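You operate a simulated robot arm through the tools that you are given. There is no shell and no other tool. Be economical: measure what you need, move in short steps, check, and stop when the job is done.

Carry out the task below with a simulated robot arm. There is one attempt and no reset: what you move stays moved.

Task
Put the blue stopper on the baking sheet. Take the red cookbook and leave it on the worktop before the little cabinet. Take the folded blue cloth with a white band and leave it on top of the bread board with a grip. Pull the range drawer open. Do these in any order. Set down upright: blue stopper.

It is judged by the outcome, as a careful person would: the job done as asked, and still so three seconds after it is handed in. It fails if anything else is knocked over, pushed out of place, dropped, spilled or broken. Lids that push on must go on centred and level and be pressed home; caps that screw on are set level and turned clockwise until they are tight. Flat cloth is picked up by pressing the open fingertips on it (5 to 10 N) and closing them slowly along it; thin cloth reads only 2 to 8 mm in the jaws.

Robot
A 6-joint arm with a two-finger parallel gripper on a trunk, on a base that drives. Base frame: it is fixed to the floor where the robot stands at the start and does not move with it; the origin is under the middle of the robot, x ahead of it, y to its left, z up; the surface under the hand at the start is at about z = 0.92. Units: m, rad, N and s.
With the tool pointing down near the work surface it reaches from about 0.48 to 0.88 m from the robot's upright axis, wherever it stands. Its first joint turns from -2.007 to 2.007 rad. Places, roughly: baking sheet (27x13x2 cm) [0.5, 0, 0.9]; blue stopper (5x5x6 cm) [0.7, 0.2, 1]; bread board with a grip [-1.75, 4.25, 1]; folded blue cloth with a white ban (8x6x5 cm) [0.8, 2.6, 0.9]; range drawer [0.5, 1.3, 0.2]; red cookbook [0.5, 2.5, 1]; worktop before the little cabinet (50x23 cm) [1.22, -0.12, 0.92]. Payload 4.2 kg.
The TCP is the grasp point between the finger pads, 0.023 m short of the fingertips. In the tool frame z runs along the fingers and y along their closing line. The gripper opens to 0.094 m. The fingers are 0.038 m wide and 0.01 m thick; the gripper's body (0.054 by 0.096 m) begins 0.039 m behind the TCP.
Orientation is told as [roll, pitch, yaw] about the base's x, y, z axes, in that order, counted from this pose: with the fingers straight down and closing along the base's y, the tool's x points along the base's -x, its y along +y and its z along -z.

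Tools
- The arm moves only by the tool arm_command. Its argument "targets" is a list of rows, each a list of 7 numbers: the opening, from 0 (shut) to 1 (fully open), then the shift along the base's x, y, z in mm, then the turn, a rotation vector about the base's x, y, z in rad. In form: [[fingers, x, y, z, rx, ry, rz], ...]. A call has 1 to 8 rows; each row is the pose to reach, as a shift and turn from the pose commanded when the call began. Rows are played at 5 a second. More than 0.05 m and 0.15 rad between two rows, or a gripper value outside its range, and nothing of the call is played. Where a pose cannot be reached the arm comes as near as it can. A force on the tool above 40 N (or 10 N above the force at the start of the call, whichever is more), or a blocked arm, ends the call early, and 0.2 s more pass. Each finger travels about 0.108 m/s and halts on what it meets, pressing with about 26 N; the grip force reading is that of the motor and also rises with nothing between the fingers. The clock runs only during rows and for 0.2 s after the last one: add rows that repeat a pose to give the fingers time. It gives the time, the measured TCP pose, the force on the tool (base axes), the opening and the grip force at its end, in the units of the frame above (readings bear some noise), with the torque about the TCP (base axes, N m) and any sound that the robot's microphone picked up.
- Cameras (640 x 400 px; columns grow to the right, rows downward): "scene" is now at [0.239, 0.1711, 1.3943]; the picture's right is [-0.28, -0.96, 0.00], its down [-0.54, 0.16, -0.83] and it looks along [0.80, -0.23, -0.56] (base axes); focal length 260 px, centre (320, 200). "wrist" rides on the gripper at [0.086, 0.016, -0.075] in the tool frame; the picture's right is [-0.18, 0.98, 0.00], its down [-0.58, -0.11, -0.81] and it looks along [-0.79, -0.15, 0.59] (tool axes); focal length 243 px, centre (320, 200). There is no depth. A picture from a camera that has moved, and an enlarged one, comes with that camera's place and axes in the base frame and with its lens.
- capture(camera): a new picture of that camera. No time passes.
- move_column(by): slides the trunk up (or, below 0, down) by that many m; the arm and the scene camera ride with it, the base frame stays. It gives what a move gives, with no picture.
- base_move(legs): drives the robot by 1 to 6 legs, each [ahead, turn to the left] in m and rad, along the robot's own axes; the way and the turn of a leg run together, so that a leg with both is an arc; at most 1.5 m and 3.142 rad a leg. The arm and the cameras ride along, it lands a little off, and it stops where it bumps. It gives what a move gives.
- turn_head(pan, tilt): turns the head with the scene camera to pan (to the left, within 1.396 rad either way) and tilt (down, from -0.506 to 1.204), counted from straight ahead of the robot. It gives what a move gives.
- zoom(camera, box): a new picture of the part [left, top, right, bottom] of that camera's present view, enlarged. No time passes.
- hand_in(): hands the job in; it is judged then, once.

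Work in short steps. Places have to be worked out from the pictures, the camera data and where the tool is seen: move nearer, look again, correct. Check each grasp and each placing, and mend what went wrong. You have 165 turns and 128 pictures in all, those below and enlarged ones among them. Open the gripper and draw the arm clear of the work before you hand the job in, unless the task says otherwise; then end with one line.

The tools are called after "Request:" by a JSON object that holds its "method" and its "body". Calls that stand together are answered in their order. arm_command: Moves the arm, as the interface text tells. Its arguments: {"type":"object","properties":{"targets":{"type":"array"}},"required":["targets"]} The other tools are called the same way: move_column (by) slides the trunk up or down; base_move (legs) drives the base; turn_head (pan, tilt) turns the head that bears the scene camera; capture (camera) takes a picture; zoom (camera, box) takes an enlarged picture of a part of a camera's view; hand_in () hands the job in.

At the start:

```text
time: 0.0
eef_pos: [0.5935, -0.1073, 1.2448]
ee_rot: [0.0, 0.001, 0.001]
force: [0.1, 0.2, 0.7]
ft_torque: [0.0, 0.0, 0.02]
finger_gap: 0.0941
finger_force: 0.1
trunk travel left (down, up): [-0.75, 0.24]
robot x, y, heading: [-0.0007, -0.0012, 0.002]
head pan, tilt: [-0.283, 0.593]
```

scene: 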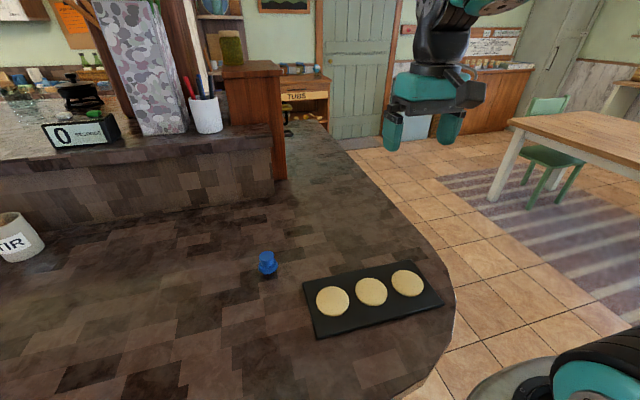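
wrist: 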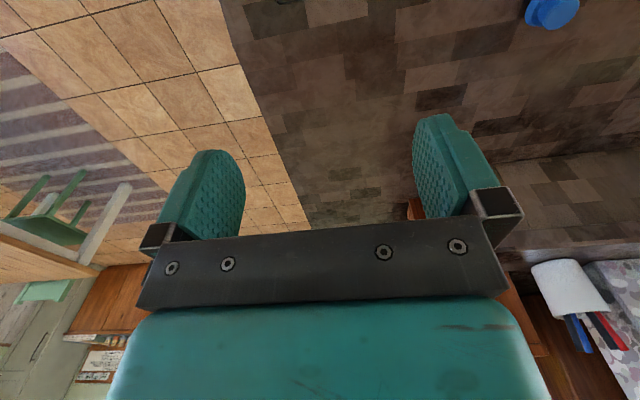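

I'll take an enlarged look at the stopper and the baking sheet to place them exactly.

Request:
{"method": "zoom", "body": {"camera": "scene", "box": [230, 230, 470, 380]}}

```text
2.67 times, centred on (350, 305) of scene
camera zoom: at [0.239, 0.1711, 1.3943], right [-0.28, -0.96, 0.0], down [-0.54, 0.16, -0.83], along [0.8, -0.23, -0.56], focal length 692 px, centre (240, -80)
```

zoom: 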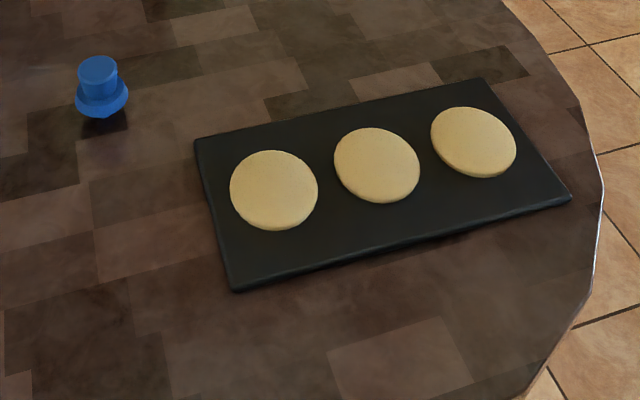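

The stopper stands at about (0.663, 0.172), with a knob above its flange. The sheet spans x 0.476–0.602 and y −0.157–0.106, and there's a gap between cookies around (0.579, 0.018). I'll move above the stopper.

Request:
{"method": "arm_command", "body": {"targets": [[1, 12, 47, 0, 0, 0, 0], [1, 24, 94, 0, 0, 0, 0], [1, 36, 141, 0, 0, 0, 0], [1, 48, 188, -20, 0, 0, 0], [1, 60, 235, -50, 0, 0, 0], [1, 69, 279, -70, 0, 0, 0], [1, 69, 279, -110, 0, 0, 0], [1, 69, 279, -150, 0, 0, 0]]}}

Request:
{"method": "capture", "body": {"camera": "wrist"}}

Request:
{"method": "capture", "body": {"camera": "scene"}}

```text
refused: row 4 steps farther than a row can; nothing moved
```

```text
124 pictures are left
camera wrist: at [0.507, -0.0917, 1.3185], right [0.18, 0.98, 0.0], down [0.58, -0.11, 0.81], along [0.79, -0.15, -0.59], focal length 243 px, centre (320, 200)
```

wrist: 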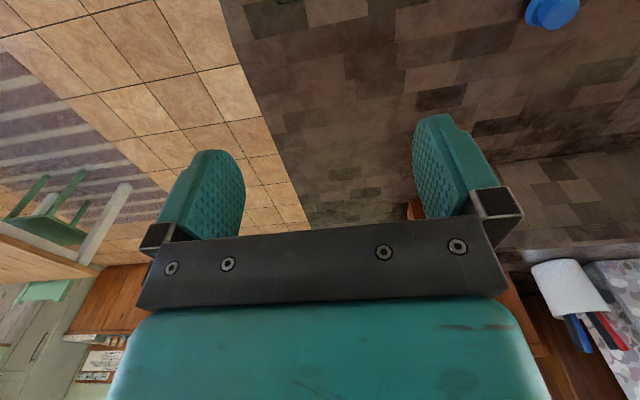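

```text
123 pictures are left
camera scene: at [0.239, 0.1711, 1.3943], right [-0.28, -0.96, 0.0], down [-0.54, 0.16, -0.83], along [0.8, -0.23, -0.56], focal length 260 px, centre (320, 200)
```

scene: 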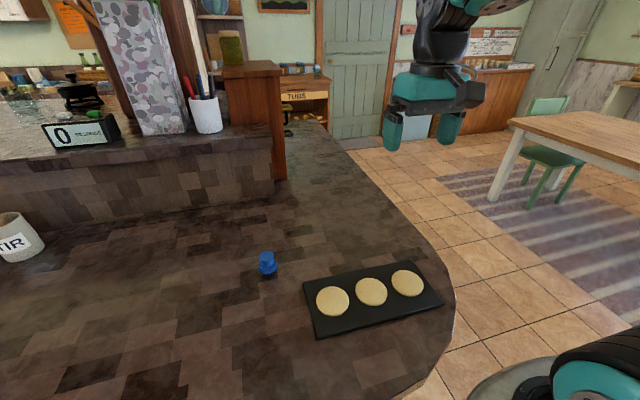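

The path steps were slightly too long, so I'm sending it again with shorter ones.

Request:
{"method": "arm_command", "body": {"targets": [[1, 11, 45, 0, 0, 0, 0], [1, 22, 90, 0, 0, 0, 0], [1, 33, 135, -5, 0, 0, 0], [1, 44, 180, -10, 0, 0, 0], [1, 55, 223, -25, 0, 0, 0], [1, 66, 265, -40, 0, 0, 0], [1, 69, 279, -80, 0, 0, 0], [1, 69, 279, -120, 0, 0, 0]]}}

Request:
{"method": "capture", "body": {"camera": "wrist"}}

Request:
{"method": "capture", "body": {"camera": "scene"}}

```text
time: 1.8
eef_pos: [0.6625, 0.1708, 1.1246]
ee_rot: [-0.001, 0.0, 0.0]
force: [-0.1, 0.6, 1.1]
ft_torque: [0.03, -0.01, 0.02]
finger_gap: 0.0939
finger_force: 0.1
trunk travel left (down, up): [-0.75, 0.24]
robot x, y, heading: [0.001, 0.0012, 0.002]
head pan, tilt: [-0.283, 0.593]
```

```text
122 pictures are left
camera wrist: at [0.5757, 0.1875, 1.1986], right [0.18, 0.98, 0.0], down [0.58, -0.11, 0.81], along [0.79, -0.15, -0.59], focal length 243 px, centre (320, 200)
```

wrist: 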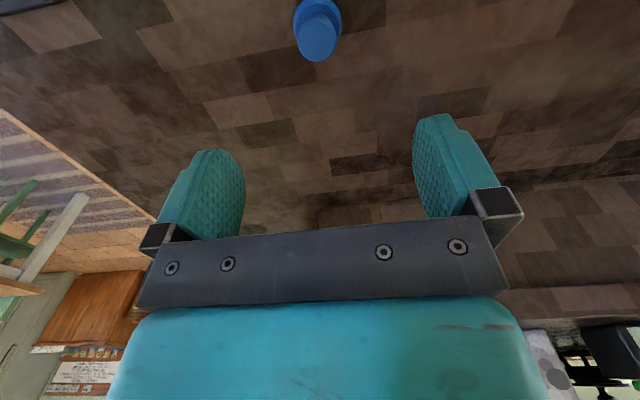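

```text
121 pictures are left
camera scene: at [0.2387, 0.171, 1.3944], right [-0.28, -0.96, 0.0], down [-0.54, 0.16, -0.83], along [0.8, -0.23, -0.56], focal length 260 px, centre (320, 200)
```

scene: 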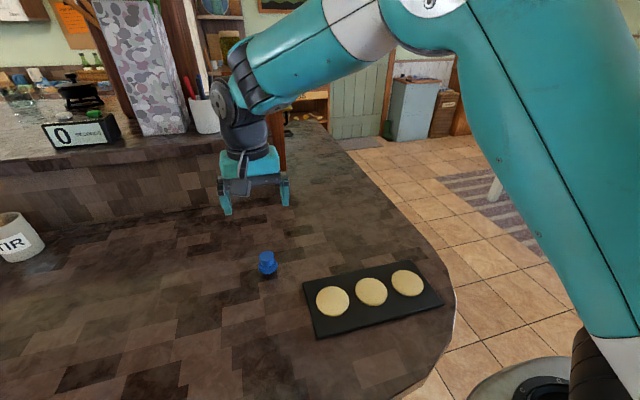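

The wrist view puts the knob at (0.661, 0.171), which agrees. I'll go down so the fingertips stay just above the flange.

Request:
{"method": "arm_command", "body": {"targets": [[1, 0, 0, -45, 0, 0, 0], [1, 0, 0, -90, 0, 0, 0], [1, 0, 0, -120, 0, 0, 0], [1, 0, 0, -140, 0, 0, 0], [1, 0, 0, -140, 0, 0, 0]]}}

Request:
{"method": "zoom", "body": {"camera": "scene", "box": [200, 180, 360, 280]}}

Request:
{"method": "capture", "body": {"camera": "wrist"}}

```text
time: 3.0
eef_pos: [0.6612, 0.1704, 0.9852]
ee_rot: [0.001, 0.001, 0.001]
force: [0.4, -0.3, -0.5]
ft_torque: [-0.02, -0.01, 0.0]
finger_gap: 0.094
finger_force: 0.1
trunk travel left (down, up): [-0.75, 0.24]
robot x, y, heading: [0.0029, -0.0002, -0.002]
head pan, tilt: [-0.283, 0.593]
```

```text
4.00 times, centred on (280, 230) of scene
camera zoom: at [0.2389, 0.1711, 1.3943], right [-0.28, -0.96, 0.0], down [-0.54, 0.16, -0.83], along [0.8, -0.23, -0.56], focal length 1038 px, centre (480, 80)
```

zoom: 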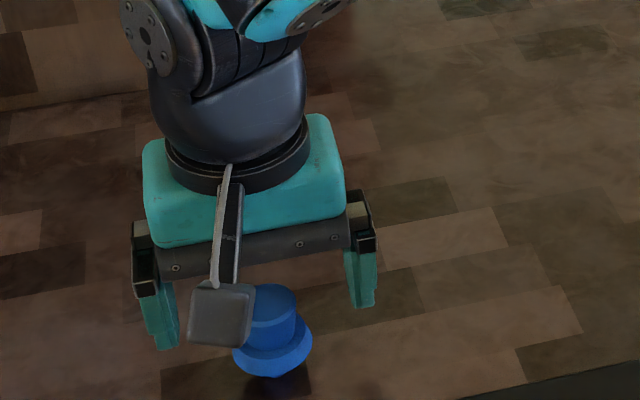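

```text
119 pictures are left
camera wrist: at [0.5757, 0.1863, 1.0583], right [0.18, 0.98, 0.0], down [0.58, -0.11, 0.81], along [0.79, -0.15, -0.59], focal length 243 px, centre (320, 200)
```

wrist: 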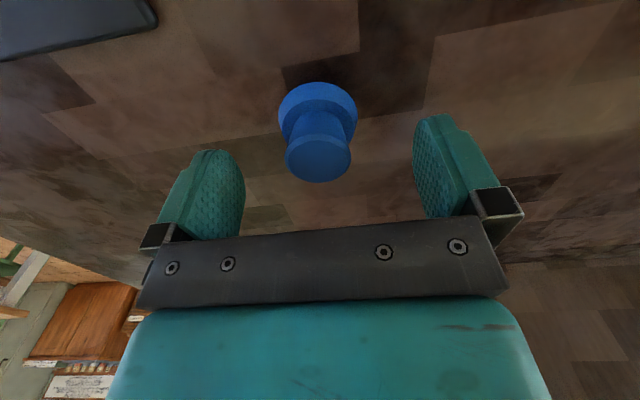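

The flange sits low (z about 0.93) and the knob top is near 0.968. I'll lower another 18 mm and close.

Request:
{"method": "arm_command", "body": {"targets": [[1, 0, 0, -18, 0, 0, 0], [0.6, 0, 0, -18, 0, 0, 0], [0.3, 0, 0, -18, 0, 0, 0], [0.1, 0, 0, -18, 0, 0, 0], [0.1, 0, 0, -18, 0, 0, 0], [0.1, 0, 0, -18, 0, 0, 0]]}}

Request:
{"method": "capture", "body": {"camera": "wrist"}}

```text
time: 4.4
eef_pos: [0.6627, 0.1715, 0.9667]
ee_rot: [0.001, 0.0, 0.001]
force: [0.2, -0.9, 0.2]
ft_torque: [0.01, 0.01, -0.02]
finger_gap: 0.0415
finger_force: 25.9
trunk travel left (down, up): [-0.75, 0.24]
robot x, y, heading: [0.0015, 0.0014, -0.004]
head pan, tilt: [-0.283, 0.593]
```

```text
118 pictures are left
camera wrist: at [0.576, 0.187, 1.0403], right [0.18, 0.98, 0.0], down [0.58, -0.11, 0.81], along [0.79, -0.15, -0.59], focal length 243 px, centre (320, 200)
```

wrist: 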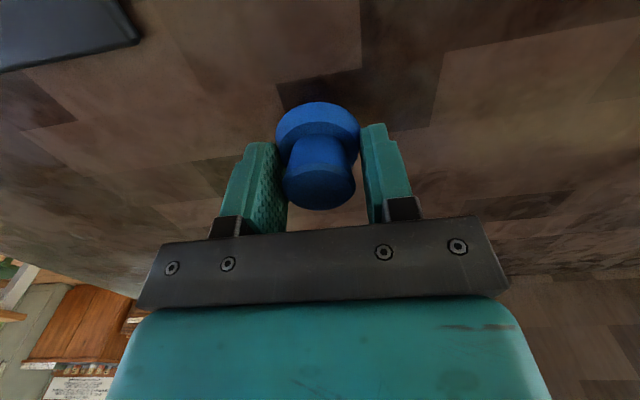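

The knob is held at a gap of 41 mm. I'll lift it and carry it over the free spot on the sheet.

Request:
{"method": "arm_command", "body": {"targets": [[0.1, 0, 0, 30, 0, 0, 0], [0.1, 0, 0, 65, 0, 0, 0], [0.1, -21, -38, 70, 0, 0, 0], [0.1, -42, -76, 70, 0, 0, 0], [0.1, -63, -114, 70, 0, 0, 0], [0.1, -84, -153, 70, 0, 0, 0], [0.1, -84, -153, 70, 0, 0, 0]]}}

Request:
{"method": "zoom", "body": {"camera": "scene", "box": [280, 180, 460, 340]}}

Request:
{"method": "capture", "body": {"camera": "wrist"}}

```text
time: 6.0
eef_pos: [0.5771, 0.0174, 1.0375]
ee_rot: [0.0, 0.002, -0.003]
force: [0.4, -0.9, -0.2]
ft_torque: [0.04, 0.01, 0.02]
finger_gap: 0.0414
finger_force: 25.8
trunk travel left (down, up): [-0.75, 0.24]
robot x, y, heading: [-0.0018, -0.0028, -0.001]
head pan, tilt: [-0.283, 0.593]
```

```text
2.50 times, centred on (370, 260) of scene
camera zoom: at [0.239, 0.1712, 1.3943], right [-0.28, -0.96, 0.0], down [-0.54, 0.16, -0.83], along [0.8, -0.23, -0.56], focal length 649 px, centre (195, 50)
```

zoom: 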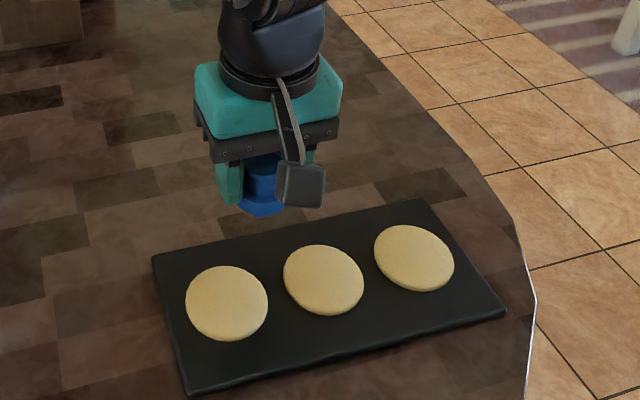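

```text
116 pictures are left
camera wrist: at [0.4903, 0.0335, 1.11], right [0.18, 0.98, 0.0], down [0.58, -0.11, 0.81], along [0.79, -0.15, -0.59], focal length 243 px, centre (320, 200)
```

wrist: 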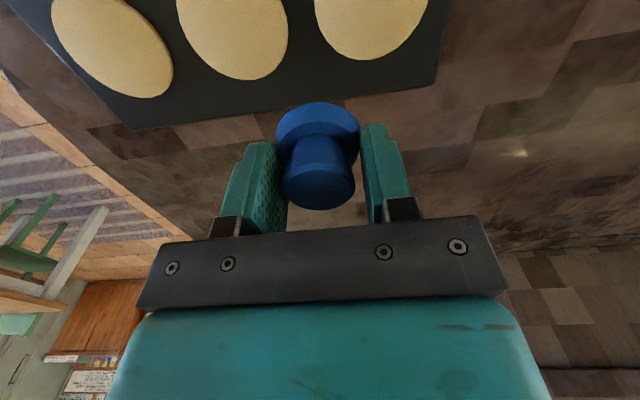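

Both views agree, with the cookie gap's middle at y≈0.0145 and the sheet's far edge at x≈0.598. I'll shift slightly and lower toward contact.

Request:
{"method": "arm_command", "body": {"targets": [[0.1, 1, -3, -20, 0, 0, 0], [0.1, 1, -3, -40, 0, 0, 0], [0.1, 1, -3, -48, 0, 0, 0], [0.1, 1, -3, -51, 0, 0, 0], [0.1, 1, -3, -51, 0, 0, 0]]}}

Request:
{"method": "zoom", "body": {"camera": "scene", "box": [300, 210, 430, 330]}}

Request:
{"method": "capture", "body": {"camera": "wrist"}}

```text
time: 7.2
eef_pos: [0.5786, 0.0152, 0.9862]
ee_rot: [0.0, 0.001, 0.0]
force: [-0.2, 0.4, 0.2]
ft_torque: [-0.01, 0.03, -0.01]
finger_gap: 0.0409
finger_force: 26.2
trunk travel left (down, up): [-0.75, 0.24]
robot x, y, heading: [-0.0035, 0.0023, -0.002]
head pan, tilt: [-0.283, 0.593]
```

```text
3.33 times, centred on (365, 270) of scene
camera zoom: at [0.239, 0.1711, 1.3943], right [-0.28, -0.96, 0.0], down [-0.54, 0.16, -0.83], along [0.8, -0.23, -0.56], focal length 865 px, centre (170, -33)
```

zoom: 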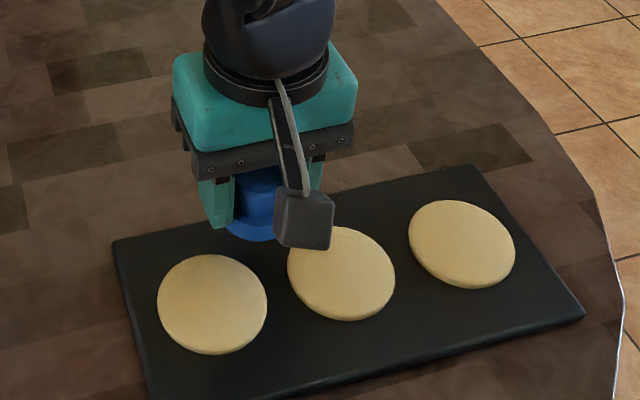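

```text
114 pictures are left
camera wrist: at [0.4923, 0.031, 1.0592], right [0.18, 0.98, 0.0], down [0.58, -0.11, 0.81], along [0.79, -0.15, -0.59], focal length 243 px, centre (320, 200)
```

wrist: 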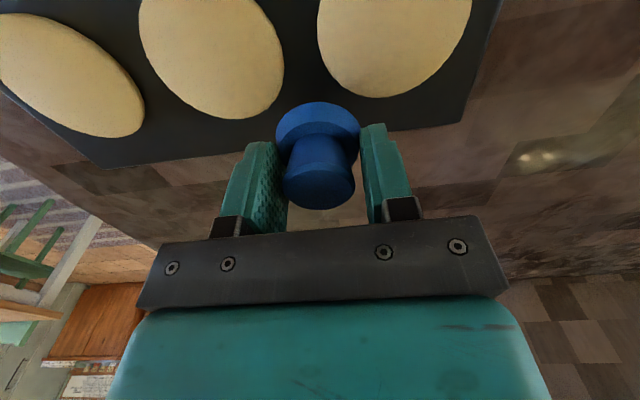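

I'll shift to (0.576, 0.012) for a better margin at the sheet's edge, then lower in small steps until it touches.

Request:
{"method": "arm_command", "body": {"targets": [[0.1, -2, -3, 0, 0, 0, 0], [0.1, -2, -3, -3, 0, 0, 0], [0.1, -2, -3, -5, 0, 0, 0], [0.1, -2, -3, -7, 0, 0, 0], [0.1, -2, -3, -7, 0, 0, 0]]}}

```text
time: 8.4
eef_pos: [0.5774, 0.0133, 0.9781]
ee_rot: [-0.001, 0.0, 0.0]
force: [-0.5, -0.6, -0.4]
ft_torque: [-0.01, -0.01, 0.01]
finger_gap: 0.0411
finger_force: 26.1
trunk travel left (down, up): [-0.75, 0.24]
robot x, y, heading: [-0.0002, -0.0031, -0.0]
head pan, tilt: [-0.283, 0.593]
```

There's no contact yet, so I'll keep lowering in 2 mm steps.

Request:
{"method": "arm_command", "body": {"targets": [[0.1, -1, 0, -1, 0, 0, 0], [0.1, -1, 0, -2, 0, 0, 0], [0.1, -1, 0, -3, 0, 0, 0], [0.1, -1, 0, -3, 0, 0, 0]]}}

Request:
{"method": "zoom", "body": {"camera": "scene", "box": [310, 230, 390, 290]}}

```text
time: 9.4
eef_pos: [0.5763, 0.0138, 0.9768]
ee_rot: [0.001, -0.001, 0.001]
force: [0.1, -0.2, -0.8]
ft_torque: [0.02, 0.02, 0.03]
finger_gap: 0.041
finger_force: 26.0
trunk travel left (down, up): [-0.75, 0.24]
robot x, y, heading: [-0.0004, 0.0006, -0.003]
head pan, tilt: [-0.283, 0.593]
```

```text
6.67 times, centred on (350, 260) of scene
camera zoom: at [0.239, 0.1711, 1.3943], right [-0.28, -0.96, 0.0], down [-0.54, 0.16, -0.83], along [0.8, -0.23, -0.56], focal length 1730 px, centre (120, -200)
```

zoom: 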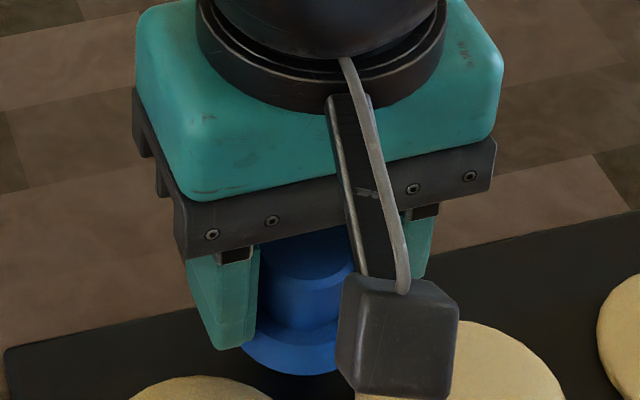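

Still no load on the tool. I'll go on down and watch the force.

Request:
{"method": "arm_command", "body": {"targets": [[0.1, 0, 0, -1.5, 0, 0, 0], [0.1, 0, 0, -3, 0, 0, 0], [0.1, 0, 0, -4, 0, 0, 0], [0.1, 0, 0, -4, 0, 0, 0]]}}

```text
time: 10.2
eef_pos: [0.5761, 0.0127, 0.9742]
ee_rot: [0.003, -0.002, -0.001]
force: [-8.0, -1.3, 27.6]
ft_torque: [-0.11, 0.49, 0.01]
finger_gap: 0.0409
finger_force: 26.0
trunk travel left (down, up): [-0.75, 0.24]
robot x, y, heading: [-0.0013, -0.0, -0.002]
head pan, tilt: [-0.283, 0.593]
stopped in row 4: the force on the tool passed its limit at 43 N (the readings are from after the stop); the commanded pose is now the measured one
```

Contact came at 0.974, which fits the stopper resting on the sheet. I'll ease up 1 mm and open gently.

Request:
{"method": "arm_command", "body": {"targets": [[0.1, 0, 0, 0.7, 0, 0, 0], [0.1, 0, 0, 0.7, 0, 0, 0]]}}

Request:
{"method": "capture", "body": {"camera": "wrist"}}

```text
time: 10.8
eef_pos: [0.577, 0.0128, 0.9747]
ee_rot: [0.001, -0.005, -0.001]
force: [-5.1, -0.8, 29.5]
ft_torque: [-0.03, 0.37, 0.0]
finger_gap: 0.0409
finger_force: 26.3
trunk travel left (down, up): [-0.75, 0.24]
robot x, y, heading: [0.0022, 0.0022, 0.001]
head pan, tilt: [-0.283, 0.593]
```

```text
112 pictures are left
camera wrist: at [0.4899, 0.0285, 1.048], right [0.18, 0.98, 0.0], down [0.58, -0.11, 0.81], along [0.8, -0.15, -0.59], focal length 243 px, centre (320, 200)
```

wrist: 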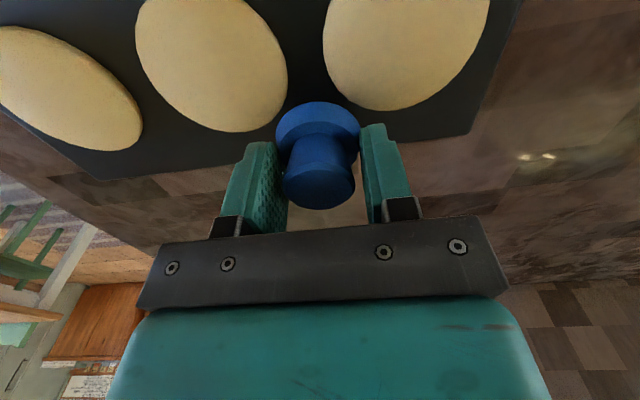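

The force is still 29 N. I'll ease up 1.5 mm more so that letting go doesn't jolt it.

Request:
{"method": "arm_command", "body": {"targets": [[0.1, 0, 0, 0.7, 0, 0, 0], [0.1, 0, 0, 1.4, 0, 0, 0], [0.1, 0, 0, 1.4, 0, 0, 0]]}}

```text
time: 11.6
eef_pos: [0.5773, 0.0143, 0.9751]
ee_rot: [0.002, -0.003, -0.001]
force: [0.7, -0.5, 9.0]
ft_torque: [0.0, 0.02, -0.03]
finger_gap: 0.0409
finger_force: 26.1
trunk travel left (down, up): [-0.75, 0.24]
robot x, y, heading: [-0.0002, 0.0015, 0.005]
head pan, tilt: [-0.283, 0.593]
```

The load is light and centred now. I'll open to about 75 mm and lift straight up.

Request:
{"method": "arm_command", "body": {"targets": [[0.5, 0, 0, 0.3, 0, 0, 0], [0.7, 0, 0, 0.3, 0, 0, 0], [0.75, 0, 0, 0.3, 0, 0, 0], [0.75, 0, 0, 20, 0, 0, 0], [0.75, 0, 0, 60, 0, 0, 0], [0.75, 0, 0, 100, 0, 0, 0]]}}

Request:
{"method": "capture", "body": {"camera": "wrist"}}

Request:
{"method": "zoom", "body": {"camera": "scene", "box": [300, 220, 420, 320]}}

```text
time: 13.0
eef_pos: [0.5775, 0.0134, 1.0759]
ee_rot: [0.001, -0.002, 0.0]
force: [0.2, 0.0, 0.5]
ft_torque: [0.02, 0.04, 0.0]
finger_gap: 0.0708
finger_force: 0.1
trunk travel left (down, up): [-0.75, 0.24]
robot x, y, heading: [-0.0007, 0.0018, 0.001]
head pan, tilt: [-0.283, 0.593]
```

```text
111 pictures are left
camera wrist: at [0.4901, 0.0289, 1.1487], right [0.18, 0.98, 0.0], down [0.58, -0.11, 0.81], along [0.79, -0.15, -0.59], focal length 243 px, centre (320, 200)
```

wrist: 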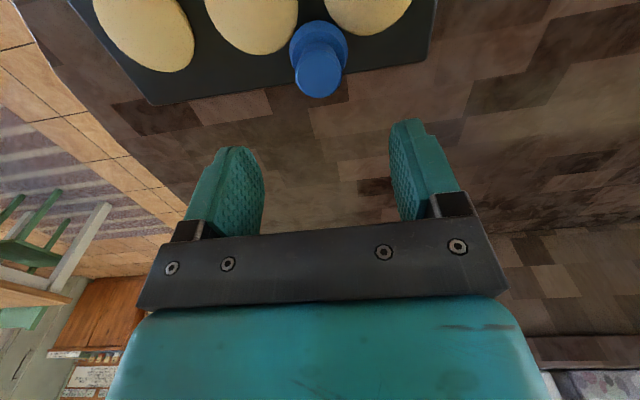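

```text
4.00 times, centred on (360, 270) of scene
camera zoom: at [0.2394, 0.1712, 1.3941], right [-0.28, -0.96, 0.0], down [-0.54, 0.16, -0.83], along [0.8, -0.23, -0.56], focal length 1038 px, centre (160, -80)
```

zoom: 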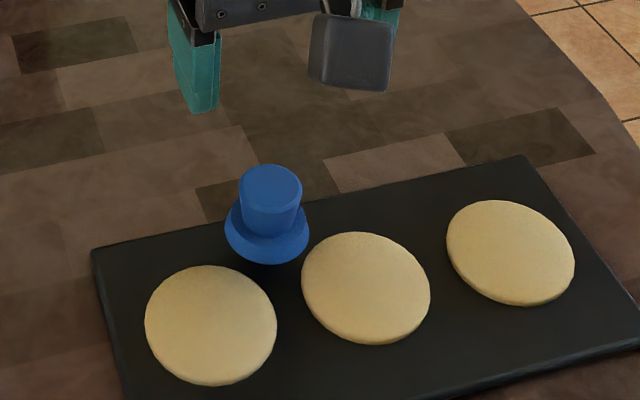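

The stopper stands upright on the sheet, clear of the cookies. Next I'll raise the arm, tuck it in, and turn the head left to see the range.

Request:
{"method": "arm_command", "body": {"targets": [[0.75, -15, 0, 40, 0, 0, 0], [0.75, -30, 0, 80, 0, 0, 0], [0.75, -50, 0, 120, 0, 0, 0], [0.75, -70, 0, 150, 0, 0, 0], [0.75, -80, 0, 150, 0, 0, 0]]}}

Request:
{"method": "turn_head", "body": {"pan": 1.2, "tilt": 0.45}}

Request:
{"method": "capture", "body": {"camera": "scene"}}

```text
time: 14.2
eef_pos: [0.4984, 0.0123, 1.2244]
ee_rot: [0.002, -0.005, -0.001]
force: [-0.6, 0.6, 0.3]
ft_torque: [0.03, 0.01, 0.0]
finger_gap: 0.0706
finger_force: 0.1
trunk travel left (down, up): [-0.75, 0.24]
robot x, y, heading: [-0.0007, -0.0054, -0.002]
head pan, tilt: [-0.283, 0.593]
```

```text
time: 15.8
eef_pos: [0.4988, 0.012, 1.2257]
ee_rot: [0.001, -0.004, 0.001]
force: [-0.3, -0.3, 0.6]
ft_torque: [-0.03, 0.02, 0.01]
finger_gap: 0.0701
finger_force: 0.0
trunk travel left (down, up): [-0.75, 0.24]
robot x, y, heading: [-0.0014, -0.0016, -0.002]
head pan, tilt: [1.201, 0.45]
```

```text
109 pictures are left
camera scene: at [0.1871, 0.2815, 1.4072], right [0.93, -0.36, 0.0], down [-0.16, -0.41, -0.9], along [0.33, 0.84, -0.44], focal length 260 px, centre (320, 200)
```

scene: 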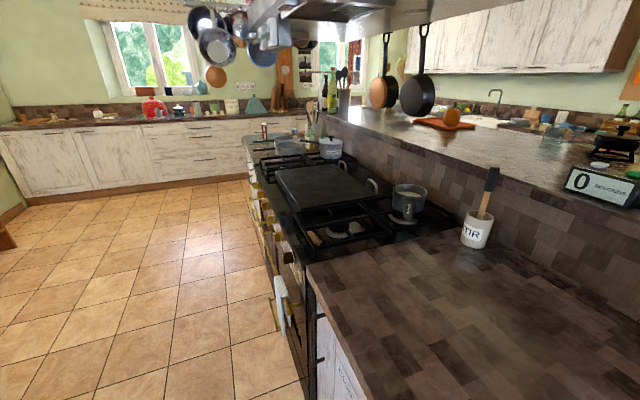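

The corridor on the left (x < 0.4) is clear. I'll turn the base to face along +y and look ahead.

Request:
{"method": "base_move", "body": {"legs": [[0, 1.571]]}}

Request:
{"method": "turn_head", "body": {"pan": -0.4, "tilt": 0.5}}

Request:
{"method": "capture", "body": {"camera": "scene"}}

```text
time: 18.4
eef_pos: [0.2964, 0.3523, 1.2263]
ee_rot: [0.001, -0.003, 0.834]
force: [0.4, 0.3, 0.6]
ft_torque: [-0.02, 0.0, 0.01]
finger_gap: 0.0703
finger_force: 0.1
trunk travel left (down, up): [-0.75, 0.24]
robot x, y, heading: [-0.0358, -0.0235, 0.707]
head pan, tilt: [1.201, 0.45]
stopped in leg 1: the robot was blocked; the commanded pose is now the measured one
```

```text
time: 20.1
eef_pos: [0.2966, 0.3512, 1.2262]
ee_rot: [0.001, -0.004, 0.834]
force: [-0.3, 0.3, -0.6]
ft_torque: [-0.02, -0.01, -0.01]
finger_gap: 0.0706
finger_force: 0.1
trunk travel left (down, up): [-0.75, 0.24]
robot x, y, heading: [-0.0328, -0.0213, 0.706]
head pan, tilt: [-0.4, 0.499]
```

```text
108 pictures are left
camera scene: at [0.0446, 0.2522, 1.4027], right [0.3, -0.95, 0.0], down [-0.46, -0.14, -0.88], along [0.84, 0.27, -0.48], focal length 260 px, centre (320, 200)
```

scene: 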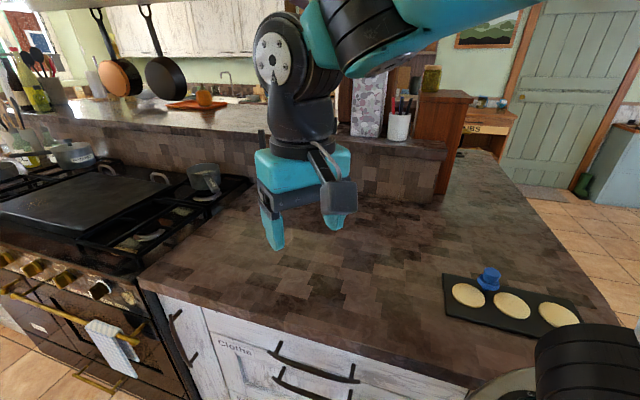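

The base was blocked partway, probably by a corner against the cabinet front. I'll look down to see what's near it.

Request:
{"method": "turn_head", "body": {"pan": 1.39, "tilt": 0.9}}

Request:
{"method": "capture", "body": {"camera": "scene"}}

Request:
{"method": "turn_head", "body": {"pan": -1.39, "tilt": 0.9}}

Request:
{"method": "capture", "body": {"camera": "scene"}}

```text
time: 21.9
eef_pos: [0.2968, 0.3515, 1.2252]
ee_rot: [0.003, -0.004, 0.833]
force: [0.0, 0.0, -0.7]
ft_torque: [0.01, 0.03, 0.01]
finger_gap: 0.0705
finger_force: 0.1
trunk travel left (down, up): [-0.75, 0.24]
robot x, y, heading: [-0.0328, -0.0227, 0.711]
head pan, tilt: [1.389, 0.901]
```

```text
107 pictures are left
camera scene: at [-0.08, 0.29, 1.3688], right [0.87, 0.5, 0.0], down [0.39, -0.68, -0.62], along [-0.31, 0.54, -0.78], focal length 260 px, centre (320, 200)
```

scene: 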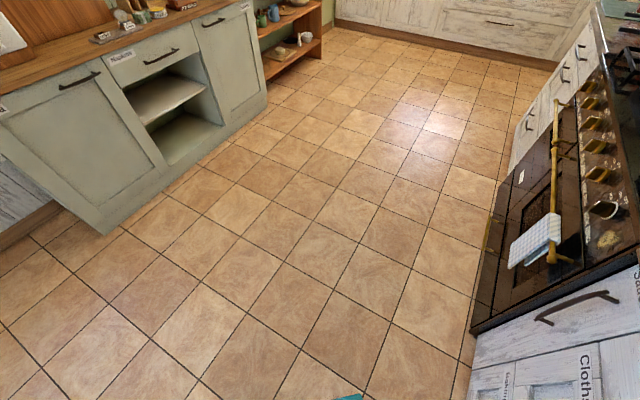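

```text
time: 24.4
eef_pos: [0.2956, 0.351, 1.2258]
ee_rot: [0.001, -0.004, 0.832]
force: [0.6, 0.8, 0.0]
ft_torque: [0.02, -0.01, 0.0]
finger_gap: 0.0706
finger_force: 0.1
trunk travel left (down, up): [-0.75, 0.24]
robot x, y, heading: [-0.0335, -0.024, 0.704]
head pan, tilt: [-1.389, 0.901]
```

```text
106 pictures are left
camera scene: at [0.0165, 0.177, 1.3688], right [-0.63, -0.78, 0.0], down [-0.61, 0.49, -0.62], along [0.48, -0.39, -0.78], focal length 260 px, centre (320, 200)
```

scene: 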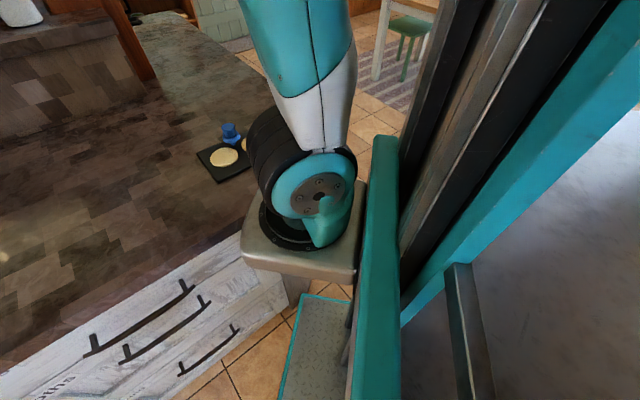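

The corridor spans roughly x −1.5 to 0.4. I'll back away from the counter, then finish the turn to +y.

Request:
{"method": "base_move", "body": {"legs": [[-0.5, 0.0], [0, 0.86]]}}

Request:
{"method": "turn_head", "body": {"pan": -0.3, "tilt": 0.5}}

Request:
{"method": "capture", "body": {"camera": "scene"}}

```text
time: 29.5
eef_pos: [-0.4748, 0.1527, 1.2264]
ee_rot: [-0.001, -0.004, 1.69]
force: [-0.6, 0.1, 0.3]
ft_torque: [0.02, -0.02, 0.0]
finger_gap: 0.0705
finger_force: 0.1
trunk travel left (down, up): [-0.75, 0.24]
robot x, y, heading: [-0.4082, -0.3424, 1.561]
head pan, tilt: [-1.389, 0.901]
```

```text
time: 30.8
eef_pos: [-0.4756, 0.153, 1.2254]
ee_rot: [0.002, -0.003, 1.69]
force: [-0.5, 0.7, 0.7]
ft_torque: [0.01, -0.04, 0.0]
finger_gap: 0.0708
finger_force: 0.1
trunk travel left (down, up): [-0.75, 0.24]
robot x, y, heading: [-0.4026, -0.3441, 1.562]
head pan, tilt: [-0.3, 0.499]
```

```text
105 pictures are left
camera scene: at [-0.5724, -0.1014, 1.4027], right [0.95, -0.3, 0.0], down [-0.15, -0.46, -0.88], along [0.27, 0.84, -0.48], focal length 260 px, centre (320, 200)
```

scene: 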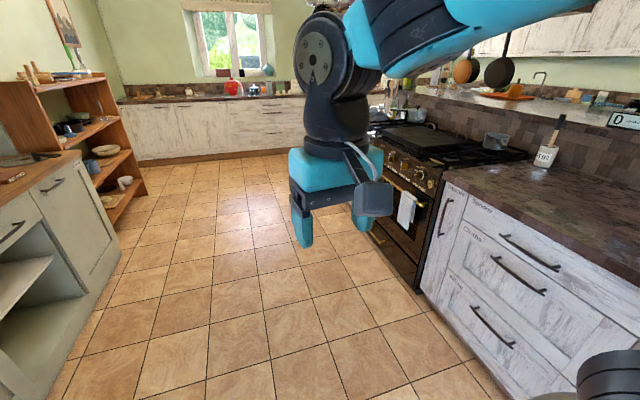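

The way ahead is clear. I'll drive 1.2 m along the range and stop for a look at the range drawer.

Request:
{"method": "base_move", "body": {"legs": [[1.2, 0.0]]}}

Request:
{"method": "turn_head", "body": {"pan": -1.2, "tilt": 0.9}}

Request:
{"method": "capture", "body": {"camera": "scene"}}

```text
time: 36.9
eef_pos: [-0.4703, 1.3552, 1.2253]
ee_rot: [0.002, -0.004, 1.692]
force: [0.5, -0.3, -0.4]
ft_torque: [0.0, -0.02, 0.0]
finger_gap: 0.0705
finger_force: 0.1
trunk travel left (down, up): [-0.75, 0.24]
robot x, y, heading: [-0.4035, 0.8607, 1.568]
head pan, tilt: [-0.3, 0.499]
```

```text
time: 38.1
eef_pos: [-0.4711, 1.3535, 1.2247]
ee_rot: [0.002, -0.004, 1.693]
force: [0.2, -0.4, 0.1]
ft_torque: [-0.02, -0.01, 0.02]
finger_gap: 0.0705
finger_force: 0.0
trunk travel left (down, up): [-0.75, 0.24]
robot x, y, heading: [-0.4003, 0.8613, 1.568]
head pan, tilt: [-1.201, 0.901]
```

```text
104 pictures are left
camera scene: at [-0.524, 1.0406, 1.3689], right [0.36, -0.93, 0.0], down [-0.73, -0.28, -0.62], along [0.58, 0.22, -0.78], focal length 260 px, centre (320, 200)
```

scene: 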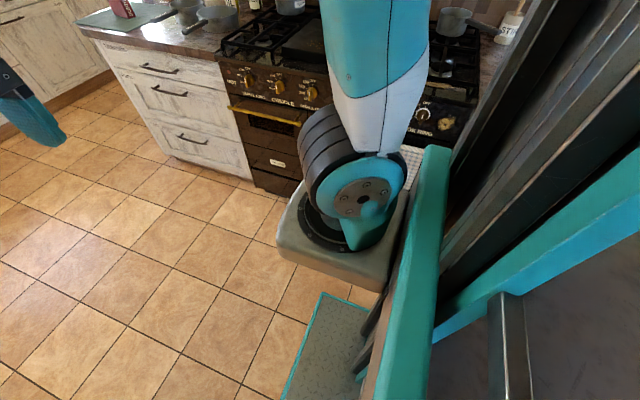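

The cookbook is visible ahead on the counter past the range. I'll drive on to about y=2.2 and turn right to face the counter.

Request:
{"method": "base_move", "body": {"legs": [[1.4, 0.0], [0, -1.571]]}}

Request:
{"method": "turn_head", "body": {"pan": 0.3, "tilt": 0.5}}

Request:
{"method": "capture", "body": {"camera": "scene"}}

```text
time: 48.9
eef_pos: [0.0842, 2.3448, 1.2248]
ee_rot: [0.002, -0.002, 0.15]
force: [0.0, -0.5, -0.4]
ft_torque: [-0.02, 0.02, -0.02]
finger_gap: 0.0705
finger_force: 0.1
trunk travel left (down, up): [-0.75, 0.24]
robot x, y, heading: [-0.4075, 2.2622, 0.024]
head pan, tilt: [-1.201, 0.901]
```

```text
time: 50.5
eef_pos: [0.0829, 2.3443, 1.2257]
ee_rot: [0.0, -0.003, 0.149]
force: [-0.1, 0.4, -0.8]
ft_torque: [0.01, -0.02, 0.0]
finger_gap: 0.0704
finger_force: 0.0
trunk travel left (down, up): [-0.75, 0.24]
robot x, y, heading: [-0.4076, 2.2626, 0.025]
head pan, tilt: [0.3, 0.499]
```

```text
103 pictures are left
camera scene: at [-0.1727, 2.4905, 1.4027], right [0.32, -0.95, 0.0], down [-0.45, -0.15, -0.88], along [0.83, 0.28, -0.48], focal length 260 px, centre (320, 200)
```

scene: 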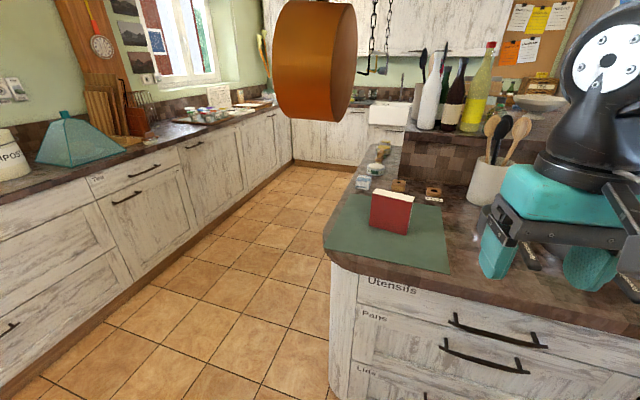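

The cookbook stands on a green mat, and a copper pan hangs nearby. I'll zoom on the counter, then look up at the rack.

Request:
{"method": "zoom", "body": {"camera": "scene", "box": [320, 120, 480, 280]}}

Request:
{"method": "turn_head", "body": {"pan": 0.3, "tilt": -0.2}}

Request:
{"method": "capture", "body": {"camera": "scene"}}

```text
2.50 times, centred on (400, 200) of scene
camera zoom: at [-0.1727, 2.4905, 1.4027], right [0.32, -0.95, 0.0], down [-0.45, -0.15, -0.88], along [0.83, 0.28, -0.48], focal length 649 px, centre (120, 200)
```

zoom: 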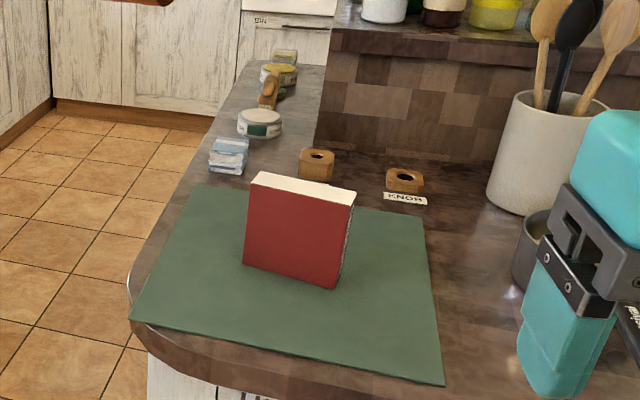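

```text
time: 51.6
eef_pos: [0.0844, 2.345, 1.2258]
ee_rot: [0.001, -0.003, 0.147]
force: [-0.5, -0.1, 0.1]
ft_torque: [0.01, -0.01, -0.03]
finger_gap: 0.0705
finger_force: 0.0
trunk travel left (down, up): [-0.75, 0.24]
robot x, y, heading: [-0.4106, 2.2586, 0.025]
head pan, tilt: [0.3, -0.201]
```

```text
101 pictures are left
camera scene: at [-0.1801, 2.4881, 1.4662], right [0.32, -0.95, 0.0], down [0.19, 0.06, -0.98], along [0.93, 0.31, 0.2], focal length 260 px, centre (320, 200)
```

scene: 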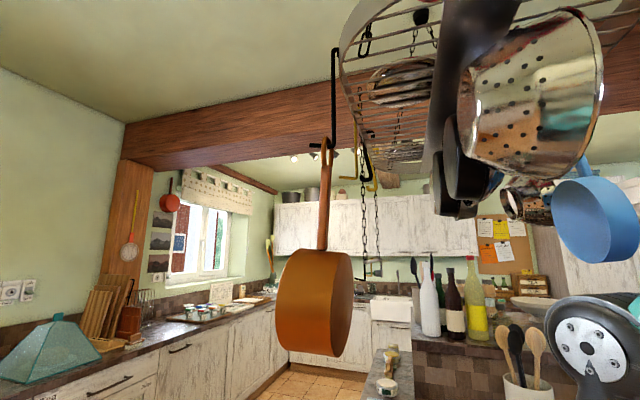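

Pans hang above z≈1.31 over this corner, so I'd rather work from the aisle at the peninsula's end. From there the book (≈0.54, 2.505) and cloth (≈0.83, 2.636) are both in reach. I'll drive around to it.

Request:
{"method": "base_move", "body": {"legs": [[0, 1.546], [1.05, 0.0], [0, -1.571]]}}

Request:
{"method": "turn_head", "body": {"pan": 0.0, "tilt": 0.5}}

Request:
{"method": "capture", "body": {"camera": "scene"}}

```text
time: 64.5
eef_pos: [0.0926, 3.3794, 1.2254]
ee_rot: [0.001, -0.003, 0.119]
force: [-0.1, 0.0, -0.1]
ft_torque: [0.0, 0.0, -0.02]
finger_gap: 0.0705
finger_force: 0.2
trunk travel left (down, up): [-0.75, 0.24]
robot x, y, heading: [-0.4022, 3.3114, -0.003]
head pan, tilt: [0.3, -0.201]
```

```text
time: 65.6
eef_pos: [0.0916, 3.378, 1.226]
ee_rot: [0.003, -0.004, 0.12]
force: [0.3, 0.0, 0.1]
ft_torque: [0.02, 0.03, 0.0]
finger_gap: 0.0705
finger_force: 0.1
trunk travel left (down, up): [-0.75, 0.24]
robot x, y, heading: [-0.4014, 3.3118, -0.006]
head pan, tilt: [0.0, 0.499]
```

```text
100 pictures are left
camera scene: at [-0.1561, 3.5048, 1.4028], right [0.0, -1.0, 0.0], down [-0.48, 0.0, -0.88], along [0.88, 0.0, -0.48], focal length 260 px, centre (320, 200)
```

scene: 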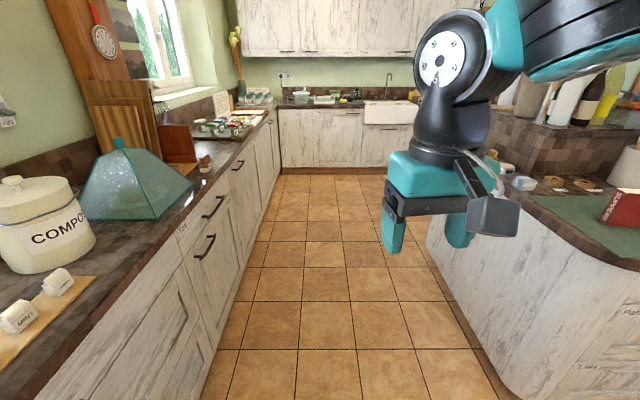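

The aisle runs from y≈2.7 to 4.0. I'll drive in, turn to face the peninsula's end, and look.

Request:
{"method": "base_move", "body": {"legs": [[1.08, 0.0], [0, -1.568]]}}

Request:
{"method": "turn_head", "body": {"pan": -0.2, "tilt": 0.6}}

Request:
{"method": "capture", "body": {"camera": "scene"}}

```text
time: 75.0
eef_pos: [0.7421, 2.8106, 1.2251]
ee_rot: [0.003, -0.003, -1.451]
force: [-0.5, -0.8, 0.4]
ft_torque: [-0.02, 0.0, 0.01]
finger_gap: 0.0708
finger_force: 0.0
trunk travel left (down, up): [-0.75, 0.24]
robot x, y, heading: [0.676, 3.3061, -1.582]
head pan, tilt: [0.0, 0.499]
```

```text
time: 75.7
eef_pos: [0.7414, 2.8111, 1.2252]
ee_rot: [0.001, -0.004, -1.452]
force: [-1.2, -0.2, -0.5]
ft_torque: [0.0, -0.01, -0.02]
finger_gap: 0.0705
finger_force: 0.2
trunk travel left (down, up): [-0.75, 0.24]
robot x, y, heading: [0.6726, 3.3063, -1.579]
head pan, tilt: [-0.201, 0.6]
```

```text
99 pictures are left
camera scene: at [0.8516, 3.0667, 1.3936], right [-0.98, 0.2, 0.0], down [0.12, 0.55, -0.83], along [-0.17, -0.81, -0.56], focal length 260 px, centre (320, 200)
```

scene: 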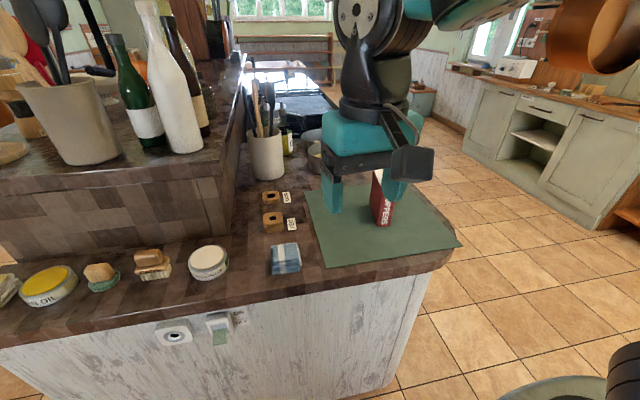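

The cloth is in view, a flat folded stack with a white band. I'll zoom on it and the book.

Request:
{"method": "zoom", "body": {"camera": "scene", "box": [240, 160, 480, 310]}}

```text
2.67 times, centred on (360, 235) of scene
camera zoom: at [0.8516, 3.0667, 1.3936], right [-0.98, 0.2, 0.0], down [0.12, 0.55, -0.83], along [-0.17, -0.81, -0.56], focal length 692 px, centre (213, 107)
```

zoom: 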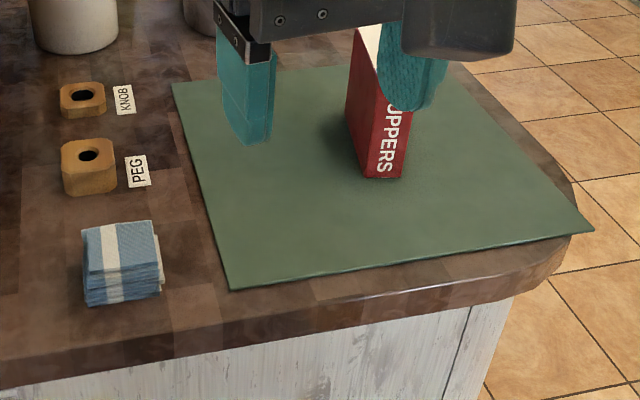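

The cloth stack covers about x 0.811–0.872, y 2.604–2.659, with its top at z≈0.96. I'll square the tool to close along x, move above it with open fingers and check with the wrist camera.

Request:
{"method": "arm_command", "body": {"targets": [[1, 20, -36, 0, 0, 0, -0.03], [1, 40, -72, -5, 0, 0, -0.06], [1, 60, -108, -10, 0, 0, -0.09], [1, 80, -144, -25, 0, 0, -0.12], [1, 100, -179, -45, 0, 0, -0.12], [1, 100, -179, -90, 0, 0, -0.12], [1, 100, -179, -135, 0, 0, -0.12], [1, 100, -179, -175, 0, 0, -0.12]]}}

Request:
{"method": "capture", "body": {"camera": "wrist"}}

Request:
{"method": "capture", "body": {"camera": "scene"}}

```text
time: 77.5
eef_pos: [0.8421, 2.6322, 1.0504]
ee_rot: [0.002, -0.006, -1.572]
force: [0.0, 0.8, 0.5]
ft_torque: [-0.03, 0.0, 0.01]
finger_gap: 0.094
finger_force: 0.0
trunk travel left (down, up): [-0.75, 0.24]
robot x, y, heading: [0.6757, 3.2995, -1.577]
head pan, tilt: [-0.201, 0.6]
```

```text
97 pictures are left
camera wrist: at [0.8582, 2.7182, 1.124], right [0.98, -0.19, 0.0], down [-0.11, -0.58, 0.81], along [-0.15, -0.79, -0.59], focal length 243 px, centre (320, 200)
```

wrist: 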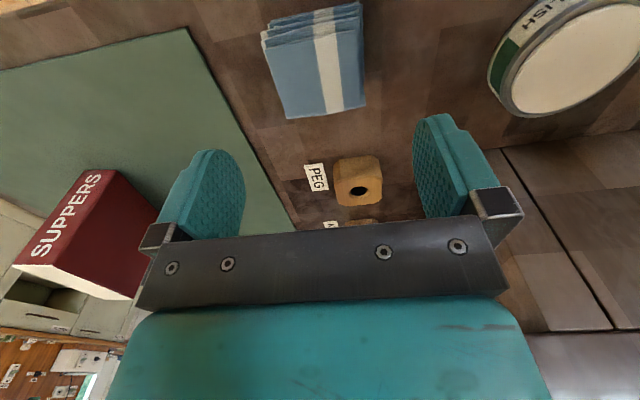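

```text
96 pictures are left
camera scene: at [0.8515, 3.067, 1.3937], right [-0.98, 0.21, 0.0], down [0.12, 0.55, -0.83], along [-0.17, -0.81, -0.56], focal length 260 px, centre (320, 200)
```

scene: 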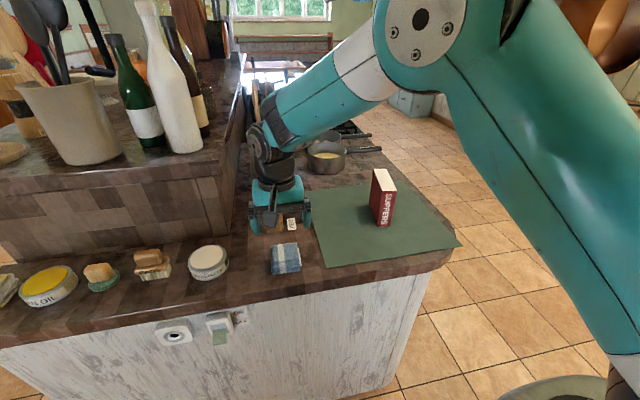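

The cloth's top centre reads (0.843, 2.638), so the tool is aligned. I'll shift 4 mm in y, go down around it and close gently.

Request:
{"method": "arm_command", "body": {"targets": [[1, 1, 3, -40, 0, 0, 0], [1, 1, 4, -75, 0, 0, 0], [1, 1, 4, -92, 0, 0, 0], [1, 1, 4, -101, 0, 0, 0], [1, 1, 4, -101, 0, 0, 0]]}}

Request:
{"method": "capture", "body": {"camera": "wrist"}}

Request:
{"method": "zoom", "body": {"camera": "scene", "box": [230, 200, 350, 300]}}

```text
time: 78.7
eef_pos: [0.8422, 2.6354, 0.949]
ee_rot: [0.0, -0.003, -1.572]
force: [0.9, -0.7, -0.5]
ft_torque: [0.03, 0.02, -0.01]
finger_gap: 0.094
finger_force: 0.1
trunk travel left (down, up): [-0.75, 0.24]
robot x, y, heading: [0.6689, 3.301, -1.582]
head pan, tilt: [-0.201, 0.6]
```

```text
95 pictures are left
camera wrist: at [0.8583, 2.7218, 1.0227], right [0.98, -0.19, 0.0], down [-0.11, -0.58, 0.81], along [-0.15, -0.79, -0.59], focal length 243 px, centre (320, 200)
```

wrist: 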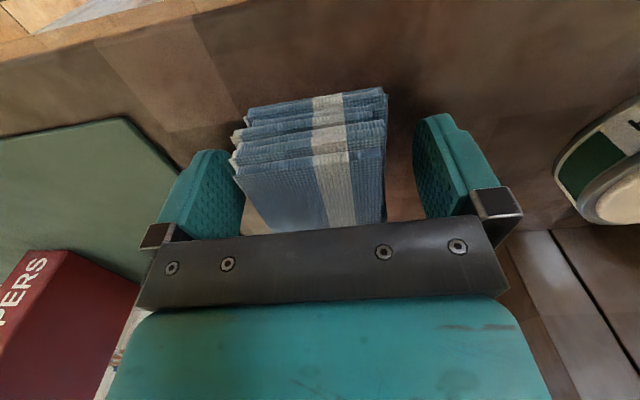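

```text
4.00 times, centred on (290, 250) of scene
camera zoom: at [0.8516, 3.0667, 1.3936], right [-0.98, 0.21, 0.0], down [0.12, 0.55, -0.83], along [-0.17, -0.81, -0.56], focal length 1038 px, centre (440, 0)
```

zoom: 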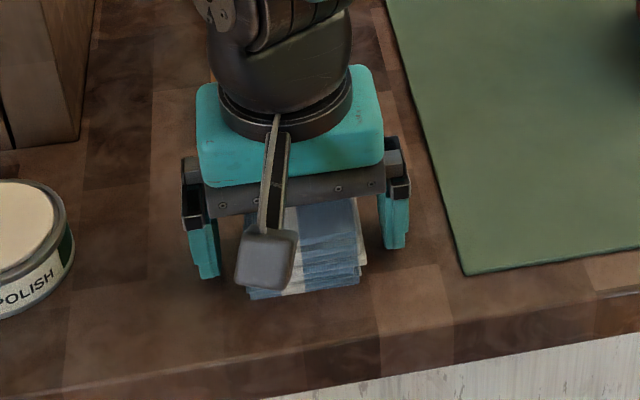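

The cloth sits between the fingers. I'm closing on it.

Request:
{"method": "arm_command", "body": {"targets": [[0.8, -2, 3, -1, 0, 0, 0], [0.65, -2, 3, -1, 0, 0, 0], [0.5, -2, 3, -1, 0, 0, 0], [0.35, -2, 3, -1, 0, 0, 0], [0.2, -2, 3, -1, 0, 0, 0], [0.2, -2, 3, -1, 0, 0, 0]]}}

Request:
{"method": "capture", "body": {"camera": "wrist"}}

```text
time: 80.1
eef_pos: [0.8394, 2.6378, 0.949]
ee_rot: [0.002, -0.004, -1.572]
force: [-0.3, 0.2, 1.6]
ft_torque: [0.01, 0.07, 0.05]
finger_gap: 0.0692
finger_force: 26.0
trunk travel left (down, up): [-0.75, 0.24]
robot x, y, heading: [0.676, 3.3067, -1.581]
head pan, tilt: [-0.201, 0.6]
```

```text
93 pictures are left
camera wrist: at [0.8562, 2.7247, 1.0218], right [0.98, -0.19, 0.0], down [-0.11, -0.58, 0.81], along [-0.15, -0.79, -0.59], focal length 243 px, centre (320, 200)
```

wrist: 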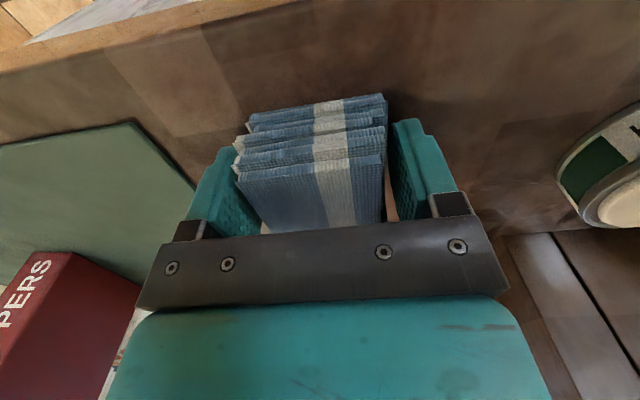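

It reads a firm grip at 69 mm. I'll lift it a little to test.

Request:
{"method": "arm_command", "body": {"targets": [[0.2, 0, 0, 15, 0, 0, 0], [0.2, 0, 0, 40, 0, 0, 0], [0.2, 0, 0, 80, 0, 0, 0], [0.2, 0, 0, 120, 0, 0, 0], [0.2, 0, 0, 120, 0, 0, 0]]}}

Request:
{"method": "capture", "body": {"camera": "wrist"}}

Request:
{"method": "capture", "body": {"camera": "scene"}}

```text
time: 81.3
eef_pos: [0.8395, 2.6394, 1.0688]
ee_rot: [0.002, -0.002, -1.573]
force: [-0.3, 0.0, -0.2]
ft_torque: [-0.04, -0.01, -0.02]
finger_gap: 0.0691
finger_force: 26.1
trunk travel left (down, up): [-0.75, 0.24]
robot x, y, heading: [0.6742, 3.3062, -1.582]
head pan, tilt: [-0.201, 0.6]
```

```text
92 pictures are left
camera wrist: at [0.8569, 2.7251, 1.1421], right [0.98, -0.19, 0.0], down [-0.11, -0.58, 0.81], along [-0.15, -0.79, -0.59], focal length 243 px, centre (320, 200)
```

wrist: 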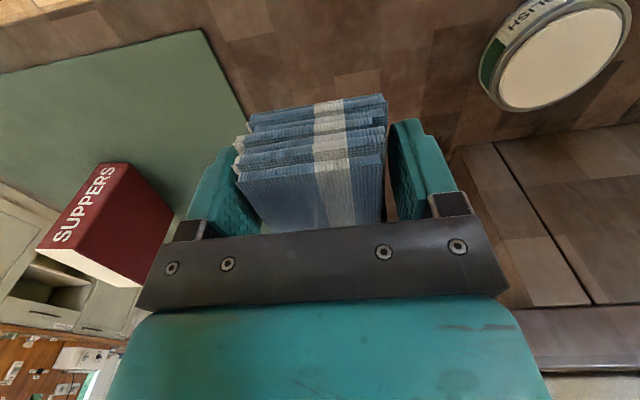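

```text
91 pictures are left
camera scene: at [0.8516, 3.0666, 1.3936], right [-0.98, 0.21, 0.0], down [0.12, 0.55, -0.82], along [-0.17, -0.81, -0.57], focal length 260 px, centre (320, 200)
```

scene: 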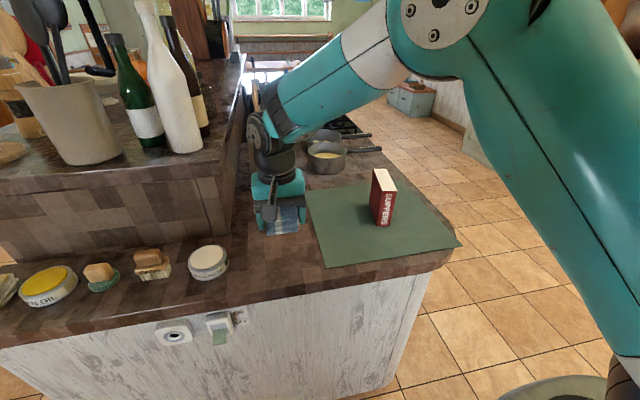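

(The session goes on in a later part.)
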